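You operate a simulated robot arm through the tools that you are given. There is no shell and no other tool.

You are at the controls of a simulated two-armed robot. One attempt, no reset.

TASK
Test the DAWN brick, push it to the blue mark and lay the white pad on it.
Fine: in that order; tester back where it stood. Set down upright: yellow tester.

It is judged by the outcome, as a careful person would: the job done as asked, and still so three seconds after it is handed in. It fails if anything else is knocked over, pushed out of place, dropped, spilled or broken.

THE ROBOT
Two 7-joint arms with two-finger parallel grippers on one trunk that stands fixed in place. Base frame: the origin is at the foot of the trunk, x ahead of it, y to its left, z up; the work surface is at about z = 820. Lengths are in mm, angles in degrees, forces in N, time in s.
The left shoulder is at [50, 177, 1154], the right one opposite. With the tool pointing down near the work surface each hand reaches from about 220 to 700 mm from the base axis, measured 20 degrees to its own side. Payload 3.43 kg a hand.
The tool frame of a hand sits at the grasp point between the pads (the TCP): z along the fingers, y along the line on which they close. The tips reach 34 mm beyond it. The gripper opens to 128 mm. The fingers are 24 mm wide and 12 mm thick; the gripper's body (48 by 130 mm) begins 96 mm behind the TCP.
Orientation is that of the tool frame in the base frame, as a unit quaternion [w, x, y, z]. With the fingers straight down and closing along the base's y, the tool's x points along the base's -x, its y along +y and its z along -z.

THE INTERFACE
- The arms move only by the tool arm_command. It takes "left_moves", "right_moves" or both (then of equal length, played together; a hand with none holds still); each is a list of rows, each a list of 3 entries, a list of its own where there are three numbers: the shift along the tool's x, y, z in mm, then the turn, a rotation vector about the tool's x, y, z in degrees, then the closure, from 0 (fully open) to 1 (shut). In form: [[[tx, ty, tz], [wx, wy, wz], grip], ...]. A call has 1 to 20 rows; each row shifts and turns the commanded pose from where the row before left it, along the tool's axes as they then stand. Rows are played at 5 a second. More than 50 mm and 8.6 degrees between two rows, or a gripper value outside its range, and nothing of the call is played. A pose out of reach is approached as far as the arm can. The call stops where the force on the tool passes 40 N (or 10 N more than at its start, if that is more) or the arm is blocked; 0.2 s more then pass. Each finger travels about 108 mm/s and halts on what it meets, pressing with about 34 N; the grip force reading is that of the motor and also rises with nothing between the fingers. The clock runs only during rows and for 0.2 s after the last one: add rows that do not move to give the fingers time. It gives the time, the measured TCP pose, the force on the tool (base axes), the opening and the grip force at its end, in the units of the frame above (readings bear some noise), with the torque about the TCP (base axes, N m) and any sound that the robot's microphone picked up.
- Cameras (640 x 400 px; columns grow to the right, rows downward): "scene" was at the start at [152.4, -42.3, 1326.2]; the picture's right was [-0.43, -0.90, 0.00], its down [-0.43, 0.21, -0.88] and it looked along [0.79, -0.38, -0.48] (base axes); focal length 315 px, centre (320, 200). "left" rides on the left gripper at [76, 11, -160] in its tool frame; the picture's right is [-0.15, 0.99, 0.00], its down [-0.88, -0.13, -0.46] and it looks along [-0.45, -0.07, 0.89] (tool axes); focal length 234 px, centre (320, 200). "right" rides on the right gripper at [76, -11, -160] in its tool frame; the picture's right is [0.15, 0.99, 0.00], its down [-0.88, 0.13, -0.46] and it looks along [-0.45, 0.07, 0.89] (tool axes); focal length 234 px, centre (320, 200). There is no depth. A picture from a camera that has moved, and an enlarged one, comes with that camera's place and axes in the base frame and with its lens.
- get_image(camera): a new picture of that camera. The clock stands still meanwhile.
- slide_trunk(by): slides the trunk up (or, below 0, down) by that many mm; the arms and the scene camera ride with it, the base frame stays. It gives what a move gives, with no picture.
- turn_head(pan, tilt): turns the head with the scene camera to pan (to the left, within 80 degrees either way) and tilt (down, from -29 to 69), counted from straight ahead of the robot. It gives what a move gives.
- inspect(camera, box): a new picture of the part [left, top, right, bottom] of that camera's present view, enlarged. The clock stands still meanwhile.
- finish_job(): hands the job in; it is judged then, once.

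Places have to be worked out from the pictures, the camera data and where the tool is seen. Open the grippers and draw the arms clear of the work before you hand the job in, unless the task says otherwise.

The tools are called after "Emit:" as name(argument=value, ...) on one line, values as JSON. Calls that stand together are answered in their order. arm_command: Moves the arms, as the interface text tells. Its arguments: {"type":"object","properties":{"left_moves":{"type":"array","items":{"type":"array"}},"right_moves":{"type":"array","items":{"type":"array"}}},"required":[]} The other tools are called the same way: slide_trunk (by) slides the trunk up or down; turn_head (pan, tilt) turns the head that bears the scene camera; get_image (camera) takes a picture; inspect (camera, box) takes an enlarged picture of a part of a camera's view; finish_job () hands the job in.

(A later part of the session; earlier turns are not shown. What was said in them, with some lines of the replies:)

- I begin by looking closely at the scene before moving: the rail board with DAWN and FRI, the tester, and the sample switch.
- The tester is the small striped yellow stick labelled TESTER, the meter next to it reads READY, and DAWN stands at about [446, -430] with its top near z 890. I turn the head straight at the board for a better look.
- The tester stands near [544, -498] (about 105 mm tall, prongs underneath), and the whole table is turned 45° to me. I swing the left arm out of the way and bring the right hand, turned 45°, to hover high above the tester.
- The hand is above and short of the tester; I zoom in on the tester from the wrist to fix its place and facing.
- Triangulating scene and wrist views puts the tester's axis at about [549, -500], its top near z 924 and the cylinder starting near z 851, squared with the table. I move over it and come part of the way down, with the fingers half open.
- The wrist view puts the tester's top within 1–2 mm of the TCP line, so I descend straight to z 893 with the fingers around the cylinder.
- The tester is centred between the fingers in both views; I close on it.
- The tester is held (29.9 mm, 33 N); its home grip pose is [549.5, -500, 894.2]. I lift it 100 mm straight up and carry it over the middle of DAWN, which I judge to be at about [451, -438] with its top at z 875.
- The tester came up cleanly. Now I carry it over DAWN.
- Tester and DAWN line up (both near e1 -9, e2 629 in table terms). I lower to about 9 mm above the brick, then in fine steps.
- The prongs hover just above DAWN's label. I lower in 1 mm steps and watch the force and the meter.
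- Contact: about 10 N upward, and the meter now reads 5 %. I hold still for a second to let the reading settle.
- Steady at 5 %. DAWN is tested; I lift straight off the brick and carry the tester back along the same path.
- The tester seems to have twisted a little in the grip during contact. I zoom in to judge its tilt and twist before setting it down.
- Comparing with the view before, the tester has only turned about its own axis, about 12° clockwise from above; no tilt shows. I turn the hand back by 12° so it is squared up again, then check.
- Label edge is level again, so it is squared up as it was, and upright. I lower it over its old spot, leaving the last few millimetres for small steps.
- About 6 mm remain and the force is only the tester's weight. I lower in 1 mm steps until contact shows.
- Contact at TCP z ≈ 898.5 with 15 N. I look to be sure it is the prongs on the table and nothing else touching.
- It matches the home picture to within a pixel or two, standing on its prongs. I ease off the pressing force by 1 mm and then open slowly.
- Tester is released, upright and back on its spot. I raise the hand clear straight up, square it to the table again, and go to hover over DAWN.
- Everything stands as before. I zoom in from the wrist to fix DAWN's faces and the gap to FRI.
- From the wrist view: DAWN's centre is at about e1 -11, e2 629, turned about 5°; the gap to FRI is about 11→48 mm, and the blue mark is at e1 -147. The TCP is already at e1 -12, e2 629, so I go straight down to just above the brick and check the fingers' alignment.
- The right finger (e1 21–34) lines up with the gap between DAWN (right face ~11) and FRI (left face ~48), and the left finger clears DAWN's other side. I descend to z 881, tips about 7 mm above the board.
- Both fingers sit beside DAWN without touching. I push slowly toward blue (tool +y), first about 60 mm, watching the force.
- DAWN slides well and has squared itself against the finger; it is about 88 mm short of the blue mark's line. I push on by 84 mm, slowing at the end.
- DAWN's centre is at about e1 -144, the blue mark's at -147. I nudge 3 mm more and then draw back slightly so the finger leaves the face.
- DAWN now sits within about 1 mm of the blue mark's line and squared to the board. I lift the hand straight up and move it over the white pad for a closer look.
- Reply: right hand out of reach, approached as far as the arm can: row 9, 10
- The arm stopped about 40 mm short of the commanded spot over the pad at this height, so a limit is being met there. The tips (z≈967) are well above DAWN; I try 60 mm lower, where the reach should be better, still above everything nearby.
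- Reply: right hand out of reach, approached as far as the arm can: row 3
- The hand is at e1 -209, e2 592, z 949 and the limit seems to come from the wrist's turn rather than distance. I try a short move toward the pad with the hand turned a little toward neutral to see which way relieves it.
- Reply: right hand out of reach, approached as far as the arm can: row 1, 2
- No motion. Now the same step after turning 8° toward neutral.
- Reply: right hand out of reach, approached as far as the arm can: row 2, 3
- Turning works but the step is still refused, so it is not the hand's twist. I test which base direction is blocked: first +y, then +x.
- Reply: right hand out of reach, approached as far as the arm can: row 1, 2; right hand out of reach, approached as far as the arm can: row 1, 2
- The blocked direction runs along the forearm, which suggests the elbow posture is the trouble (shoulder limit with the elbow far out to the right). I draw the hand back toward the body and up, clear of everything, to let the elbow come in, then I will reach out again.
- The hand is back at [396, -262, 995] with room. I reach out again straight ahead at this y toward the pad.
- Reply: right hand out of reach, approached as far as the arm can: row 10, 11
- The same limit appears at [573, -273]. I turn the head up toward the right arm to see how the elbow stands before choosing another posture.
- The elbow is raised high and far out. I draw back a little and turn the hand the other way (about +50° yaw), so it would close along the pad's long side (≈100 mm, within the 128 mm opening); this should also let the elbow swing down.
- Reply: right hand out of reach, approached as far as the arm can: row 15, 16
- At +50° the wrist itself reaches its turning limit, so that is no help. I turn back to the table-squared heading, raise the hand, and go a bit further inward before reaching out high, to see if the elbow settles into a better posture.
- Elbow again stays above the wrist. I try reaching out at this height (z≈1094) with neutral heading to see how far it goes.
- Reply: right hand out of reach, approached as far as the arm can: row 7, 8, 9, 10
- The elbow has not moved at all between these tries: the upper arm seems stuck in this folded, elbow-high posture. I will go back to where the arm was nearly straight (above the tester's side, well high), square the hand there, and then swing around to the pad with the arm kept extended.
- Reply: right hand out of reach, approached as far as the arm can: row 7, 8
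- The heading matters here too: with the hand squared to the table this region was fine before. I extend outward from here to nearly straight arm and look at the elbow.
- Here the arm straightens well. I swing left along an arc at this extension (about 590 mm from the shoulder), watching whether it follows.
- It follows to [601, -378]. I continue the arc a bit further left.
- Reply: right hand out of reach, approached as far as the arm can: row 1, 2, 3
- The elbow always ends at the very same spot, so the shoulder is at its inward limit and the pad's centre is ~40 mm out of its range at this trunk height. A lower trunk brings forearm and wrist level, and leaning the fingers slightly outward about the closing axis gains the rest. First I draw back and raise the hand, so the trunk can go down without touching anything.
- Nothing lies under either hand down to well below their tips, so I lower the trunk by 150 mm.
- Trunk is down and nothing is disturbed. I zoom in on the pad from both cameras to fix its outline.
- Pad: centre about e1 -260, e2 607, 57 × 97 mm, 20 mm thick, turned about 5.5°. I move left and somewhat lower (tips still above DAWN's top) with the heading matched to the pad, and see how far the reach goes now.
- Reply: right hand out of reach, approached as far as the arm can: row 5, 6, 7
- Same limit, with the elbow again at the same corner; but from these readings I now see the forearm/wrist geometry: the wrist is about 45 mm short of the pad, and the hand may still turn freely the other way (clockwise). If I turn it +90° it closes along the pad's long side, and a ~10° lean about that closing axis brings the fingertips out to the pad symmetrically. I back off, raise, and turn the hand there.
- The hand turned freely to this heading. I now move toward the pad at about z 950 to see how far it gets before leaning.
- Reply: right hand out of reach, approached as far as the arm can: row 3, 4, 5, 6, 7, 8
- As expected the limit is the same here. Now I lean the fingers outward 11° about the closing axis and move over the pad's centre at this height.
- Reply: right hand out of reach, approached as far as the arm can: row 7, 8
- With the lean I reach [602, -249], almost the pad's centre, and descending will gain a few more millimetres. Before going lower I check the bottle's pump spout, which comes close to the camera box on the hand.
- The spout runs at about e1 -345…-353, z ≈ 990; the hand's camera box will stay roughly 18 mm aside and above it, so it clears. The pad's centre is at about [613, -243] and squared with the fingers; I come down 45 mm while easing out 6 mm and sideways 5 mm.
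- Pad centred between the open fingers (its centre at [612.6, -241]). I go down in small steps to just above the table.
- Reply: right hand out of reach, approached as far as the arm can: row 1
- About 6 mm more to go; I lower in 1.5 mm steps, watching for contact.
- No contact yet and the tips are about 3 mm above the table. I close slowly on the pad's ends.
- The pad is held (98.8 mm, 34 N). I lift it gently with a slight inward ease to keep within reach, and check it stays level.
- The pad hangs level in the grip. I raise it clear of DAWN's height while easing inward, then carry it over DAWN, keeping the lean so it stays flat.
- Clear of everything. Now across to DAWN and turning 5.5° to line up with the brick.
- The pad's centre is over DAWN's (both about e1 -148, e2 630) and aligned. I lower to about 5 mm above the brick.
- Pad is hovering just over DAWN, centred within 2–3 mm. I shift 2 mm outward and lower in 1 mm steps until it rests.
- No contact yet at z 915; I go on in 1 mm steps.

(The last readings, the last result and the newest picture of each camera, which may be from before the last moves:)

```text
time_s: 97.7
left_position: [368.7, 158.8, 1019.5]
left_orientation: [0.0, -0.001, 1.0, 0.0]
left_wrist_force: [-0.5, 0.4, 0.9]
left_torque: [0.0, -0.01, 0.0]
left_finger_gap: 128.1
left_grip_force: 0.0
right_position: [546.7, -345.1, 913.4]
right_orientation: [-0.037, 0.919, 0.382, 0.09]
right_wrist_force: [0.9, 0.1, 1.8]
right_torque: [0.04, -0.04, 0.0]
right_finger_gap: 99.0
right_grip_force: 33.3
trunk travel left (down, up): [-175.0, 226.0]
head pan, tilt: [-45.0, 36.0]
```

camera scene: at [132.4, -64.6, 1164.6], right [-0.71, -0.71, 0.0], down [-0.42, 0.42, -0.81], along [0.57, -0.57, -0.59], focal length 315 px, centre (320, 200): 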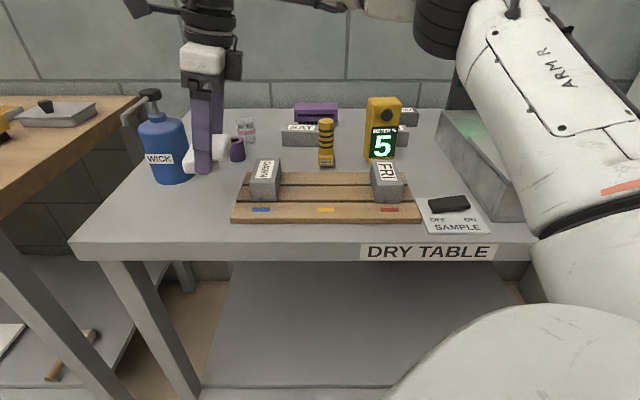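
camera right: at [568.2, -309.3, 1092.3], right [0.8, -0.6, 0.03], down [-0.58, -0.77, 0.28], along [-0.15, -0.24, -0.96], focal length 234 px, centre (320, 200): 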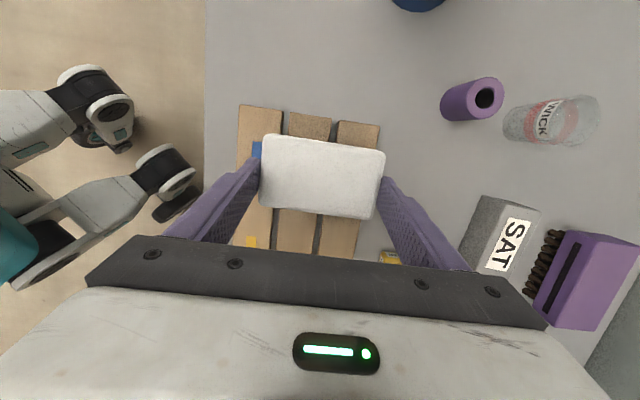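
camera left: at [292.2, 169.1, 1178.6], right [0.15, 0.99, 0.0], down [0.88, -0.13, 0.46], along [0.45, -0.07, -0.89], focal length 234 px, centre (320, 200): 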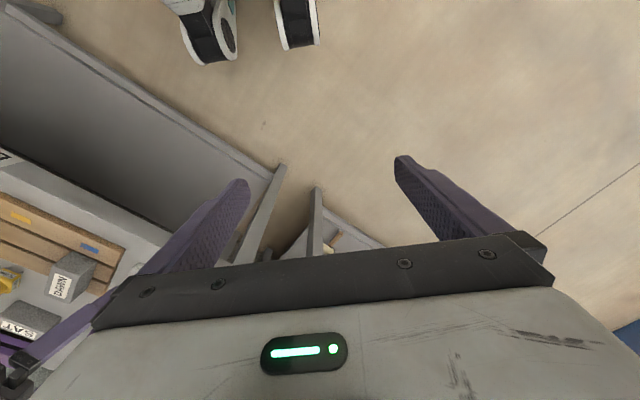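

The force begins to rise (1.8 N) with z no longer falling: the pad is touching. One more small step to seat it.

Emit:
arm_command(right_moves=[[[-0.15, 0, 0.75], [0, 0, 0], 0.5], [[0, 0, 0], [0, 0, 0], 0.5]])

Emit:
inspect(camera="scene", box=[210, 130, 300, 220])

```text
time_s: 98.3
left_position: [368.6, 158.4, 1018.5]
left_orientation: [-0.001, 0.0, 1.0, 0.0]
left_wrist_force: [-0.5, 0.5, 1.1]
left_torque: [-0.02, -0.03, 0.04]
left_finger_gap: 127.9
left_grip_force: 0.0
right_position: [547.0, -345.7, 912.8]
right_orientation: [-0.036, 0.919, 0.382, 0.089]
right_wrist_force: [1.1, 0.0, 9.5]
right_torque: [0.11, 0.09, -0.04]
right_finger_gap: 98.6
right_grip_force: 34.0
trunk travel left (down, up): [-175.0, 226.0]
head pan, tilt: [-45.0, 36.0]
```

```text
4.44 times, centred on (255, 175) of scene
camera zoom: at [131.8, -64.2, 1164.8], right [-0.71, -0.71, 0.0], down [-0.42, 0.42, -0.81], along [0.57, -0.57, -0.59], focal length 1402 px, centre (609, 311)
```

zoom: 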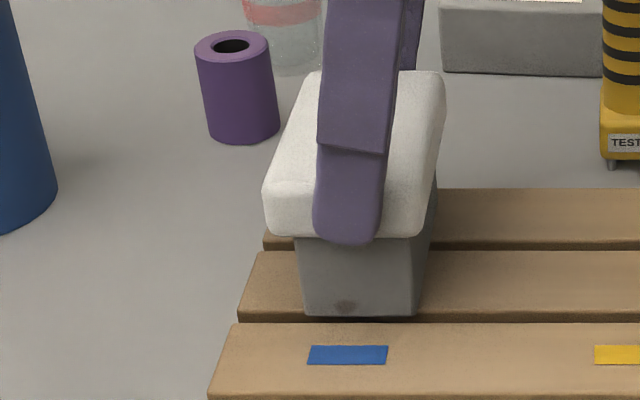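

Seated with 9.5 N. I ease off half a millimetre and open slowly.

Emit:
arm_command(right_moves=[[[0.1, 0, -0.6], [0, 0, 0], 0.5], [[0, 0, 0], [0, 0, 0], 0.3], [[0, 0, 0], [0, 0, 0], 0.22], [[0, 0, 0], [0, 0, 0], 0.19], [[0, 0, 0], [0, 0, 0], 0.15], [[0, 0, 0], [0, 0, 0], 0.1], [[0, 0, 0], [0, 0, 0], 0.04], [[0, 0, 0], [0, 0, 0], 0.04]])

Emit:
inspect(camera="scene", box=[190, 110, 310, 220])

Emit:
get_image(camera="right")

```text
time_s: 100.1
left_position: [367.4, 158.6, 1019.6]
left_orientation: [0.0, -0.001, 1.0, 0.0]
left_wrist_force: [-0.1, 0.1, -0.4]
left_torque: [-0.01, -0.01, -0.01]
left_finger_gap: 128.3
left_grip_force: 0.0
right_position: [546.7, -346.3, 912.0]
right_orientation: [-0.037, 0.919, 0.381, 0.089]
right_wrist_force: [-0.5, 0.0, -0.5]
right_torque: [0.0, -0.01, 0.0]
right_finger_gap: 123.0
right_grip_force: 0.0
trunk travel left (down, up): [-175.0, 226.0]
head pan, tilt: [-45.0, 36.0]
```

```text
3.64 times, centred on (250, 165) of scene
camera zoom: at [132.4, -64.6, 1164.6], right [-0.71, -0.71, 0.0], down [-0.42, 0.42, -0.81], along [0.57, -0.57, -0.59], focal length 1147 px, centre (574, 327)
```

zoom: 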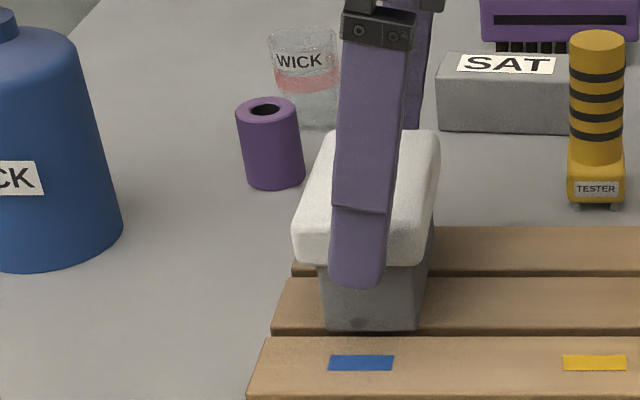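

```text
taken
camera right: at [569.9, -308.4, 1083.6], right [0.8, -0.6, 0.03], down [-0.58, -0.77, 0.28], along [-0.15, -0.24, -0.96], focal length 234 px, centre (320, 200)
```

right: 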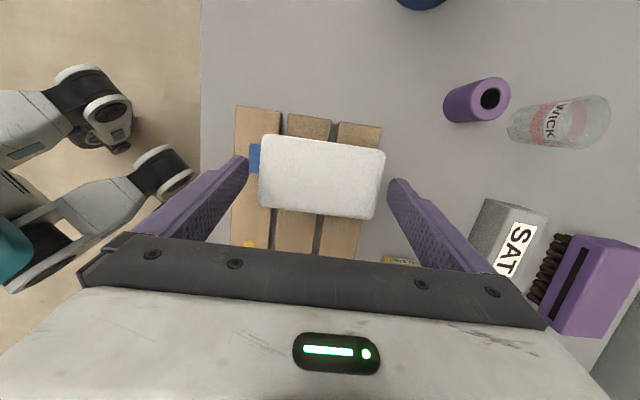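

The pad lies flat on DAWN and the fingers are clear of it on both ends. I rise straight up.

Emit:
arm_command(right_moves=[[[0.96, 0, -4.9], [0, 0, 0], 0.04], [[1.91, 0, -9.8], [0, 0, 0], 0.04], [[2.87, 0, -14.7], [0, 0, 0], 0.04], [[2.87, 0, -14.7], [0, 0, 0], 0.04], [[2.87, 0, -14.7], [0, 0, 0], 0.04], [[2.87, 0, -14.7], [0, 0, 0], 0.04], [[2.87, 0, -14.7], [0, 0, 0], 0.04], [[0, 0, 0], [0, 0, 0], 0.04]])

Emit:
get_image(camera="right")

Emit:
get_image(camera="scene")

```text
time_s: 101.9
left_position: [369.2, 157.7, 1019.1]
left_orientation: [0.0, 0.0, 1.0, 0.001]
left_wrist_force: [-0.7, 0.7, -0.6]
left_torque: [0.03, 0.01, -0.01]
left_finger_gap: 127.9
left_grip_force: 0.0
right_position: [546.0, -347.7, 1000.4]
right_orientation: [-0.036, 0.92, 0.38, 0.088]
right_wrist_force: [-0.5, 1.1, 0.6]
right_torque: [0.0, 0.04, -0.01]
right_finger_gap: 122.9
right_grip_force: 0.0
trunk travel left (down, up): [-175.0, 226.0]
head pan, tilt: [-45.0, 36.0]
```

```text
taken
camera right: at [569.2, -307.9, 1172.8], right [0.8, -0.6, 0.03], down [-0.58, -0.77, 0.28], along [-0.15, -0.24, -0.96], focal length 234 px, centre (320, 200)
```

right: 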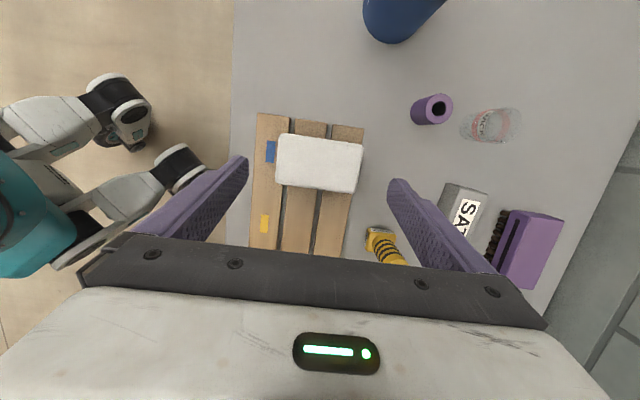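

```text
taken
camera scene: at [132.4, -64.6, 1164.6], right [-0.71, -0.71, 0.0], down [-0.42, 0.42, -0.81], along [0.57, -0.57, -0.59], focal length 315 px, centre (320, 200)
```

scene: 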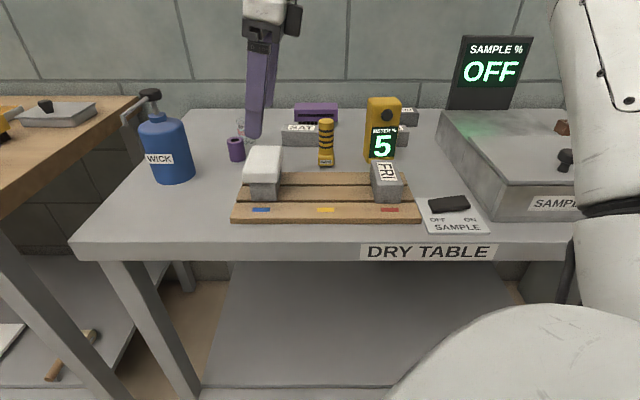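

Everything is in place: pad on DAWN at blue, tester standing, FRI untouched. I raise the trunk back, which takes both hands straight up and away.

Emit:
slide_trunk(by=150)

Emit:
arm_command(right_moves=[[[0, 0, 0], [0, -5.5, 0], 0.04], [[0, 0, 0], [0, -5.5, 0], 0.04], [[-15, -20, 0], [0, 0, 0], 0.04], [[-15, -20, 0], [0, 0, 0], 0.04], [[-15, -20, 0], [0, 0, 0], 0.04], [[-15, -20, 0], [0, 0, 0], 0.04], [[-15, -20, 0], [0, 0, 0], 0.04], [[-15, -20, 0], [0, 0, 0], 0.04], [[0, 0, 0], [0, 0, 0], 0.04]])

Emit:
turn_head(pan=-45, tilt=42)

Emit:
get_image(camera="scene")

```text
time_s: 103.7
left_position: [368.1, 156.9, 1169.2]
left_orientation: [-0.001, 0.0, 1.0, 0.0]
left_wrist_force: [0.7, 0.2, -0.1]
left_torque: [-0.03, 0.0, 0.0]
left_finger_gap: 128.1
left_grip_force: 0.0
right_position: [545.5, -346.0, 1149.9]
right_orientation: [-0.037, 0.92, 0.38, 0.089]
right_wrist_force: [-0.3, 0.2, 0.1]
right_torque: [0.02, 0.0, -0.02]
right_finger_gap: 123.1
right_grip_force: 0.0
trunk travel left (down, up): [-325.0, 76.0]
head pan, tilt: [-45.0, 36.0]
```

```text
time_s: 105.7
left_position: [368.2, 157.7, 1168.9]
left_orientation: [0.0, 0.0, 1.0, 0.0]
left_wrist_force: [-0.6, 0.6, -0.6]
left_torque: [-0.01, -0.02, 0.01]
left_finger_gap: 127.9
left_grip_force: 0.1
right_position: [396.6, -326.3, 1150.2]
right_orientation: [0.0, 0.924, 0.383, 0.0]
right_wrist_force: [0.6, -0.9, -0.2]
right_torque: [0.03, -0.02, 0.01]
right_finger_gap: 122.7
right_grip_force: 0.0
trunk travel left (down, up): [-325.0, 76.0]
head pan, tilt: [-45.0, 36.0]
```

```text
time_s: 106.3
left_position: [369.3, 158.6, 1168.8]
left_orientation: [0.0, 0.0, 1.0, 0.001]
left_wrist_force: [0.2, -0.5, 0.0]
left_torque: [0.02, 0.02, -0.02]
left_finger_gap: 128.2
left_grip_force: 0.0
right_position: [397.6, -325.5, 1151.1]
right_orientation: [0.001, 0.924, 0.382, 0.0]
right_wrist_force: [0.3, 0.6, 0.2]
right_torque: [-0.02, 0.0, -0.02]
right_finger_gap: 122.9
right_grip_force: 0.2
trunk travel left (down, up): [-325.0, 76.0]
head pan, tilt: [-45.0, 42.0]
```

```text
taken
camera scene: at [129.6, -61.8, 1305.6], right [-0.71, -0.71, 0.0], down [-0.47, 0.47, -0.74], along [0.53, -0.53, -0.67], focal length 315 px, centre (320, 200)
```

scene: 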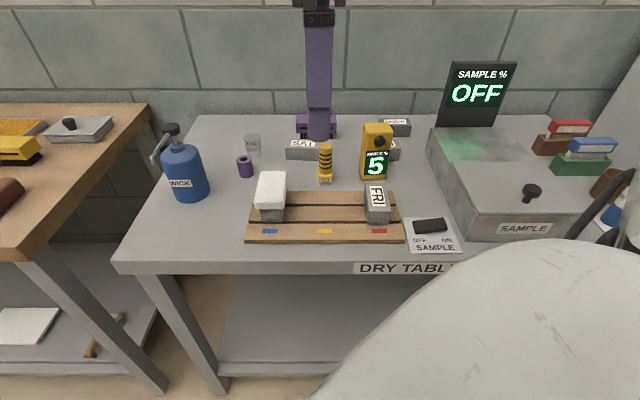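

Both hands are open and high, clear of the work. One last close look at the tester, brick and pad against the first pictures before handing in.

Emit:
inspect(camera="scene", box=[240, 110, 420, 260])

Emit:
inspect(camera="right", box=[200, 0, 480, 240])

```text
2.67 times, centred on (330, 185) of scene
camera zoom: at [129.6, -61.8, 1305.6], right [-0.71, -0.71, 0.0], down [-0.47, 0.47, -0.74], along [0.53, -0.53, -0.67], focal length 841 px, centre (293, 240)
```

zoom: 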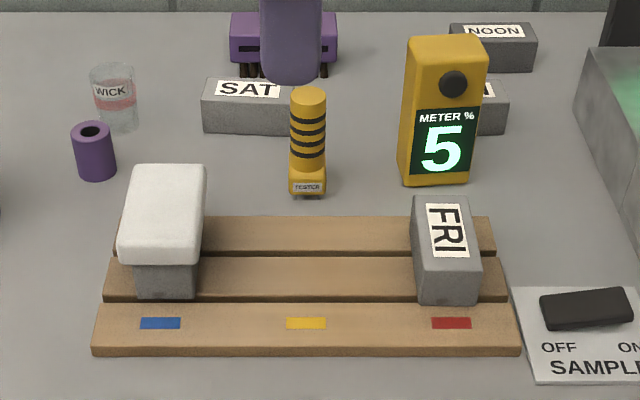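

```text
1.67 times, centred on (340, 120) of right
camera zoom: at [443.1, -265.2, 1311.2], right [0.8, -0.6, 0.0], down [-0.53, -0.72, 0.46], along [-0.27, -0.37, -0.89], focal length 390 px, centre (287, 333)
```

zoom: 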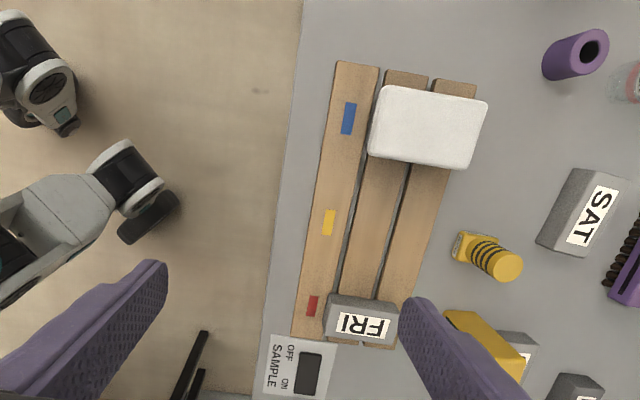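

DAWN was tested first and read 5 %. It now sits at the blue mark with the white pad flat on it. The tester stands upright where it was, FRI and everything else are undisturbed, and both grippers are open and clear. Handing in.

Emit:
finish_job()

```text
The job is handed in.
```

The job is done and handed in, in the order you asked:

- **Test:** I tested the DAWN brick with the yellow tester. The meter read a steady 5 %.
- **Tester:** It is back upright on its own spot, within about 2 mm of where it stood.
- **Brick:** I pushed DAWN along the board to the blue mark. It sits within about 2–3 mm of the mark and squared to the board.
- **Pad:** The white pad lies flat on DAWN, lined up with the brick.

In the last pictures nothing else was knocked over or moved. Both grippers are open and clear of the work.

The pad was just past the right arm's straight-down reach. I lowered the trunk for that step and leaned the fingers about 11° to pick it up, then raised the trunk back afterward.
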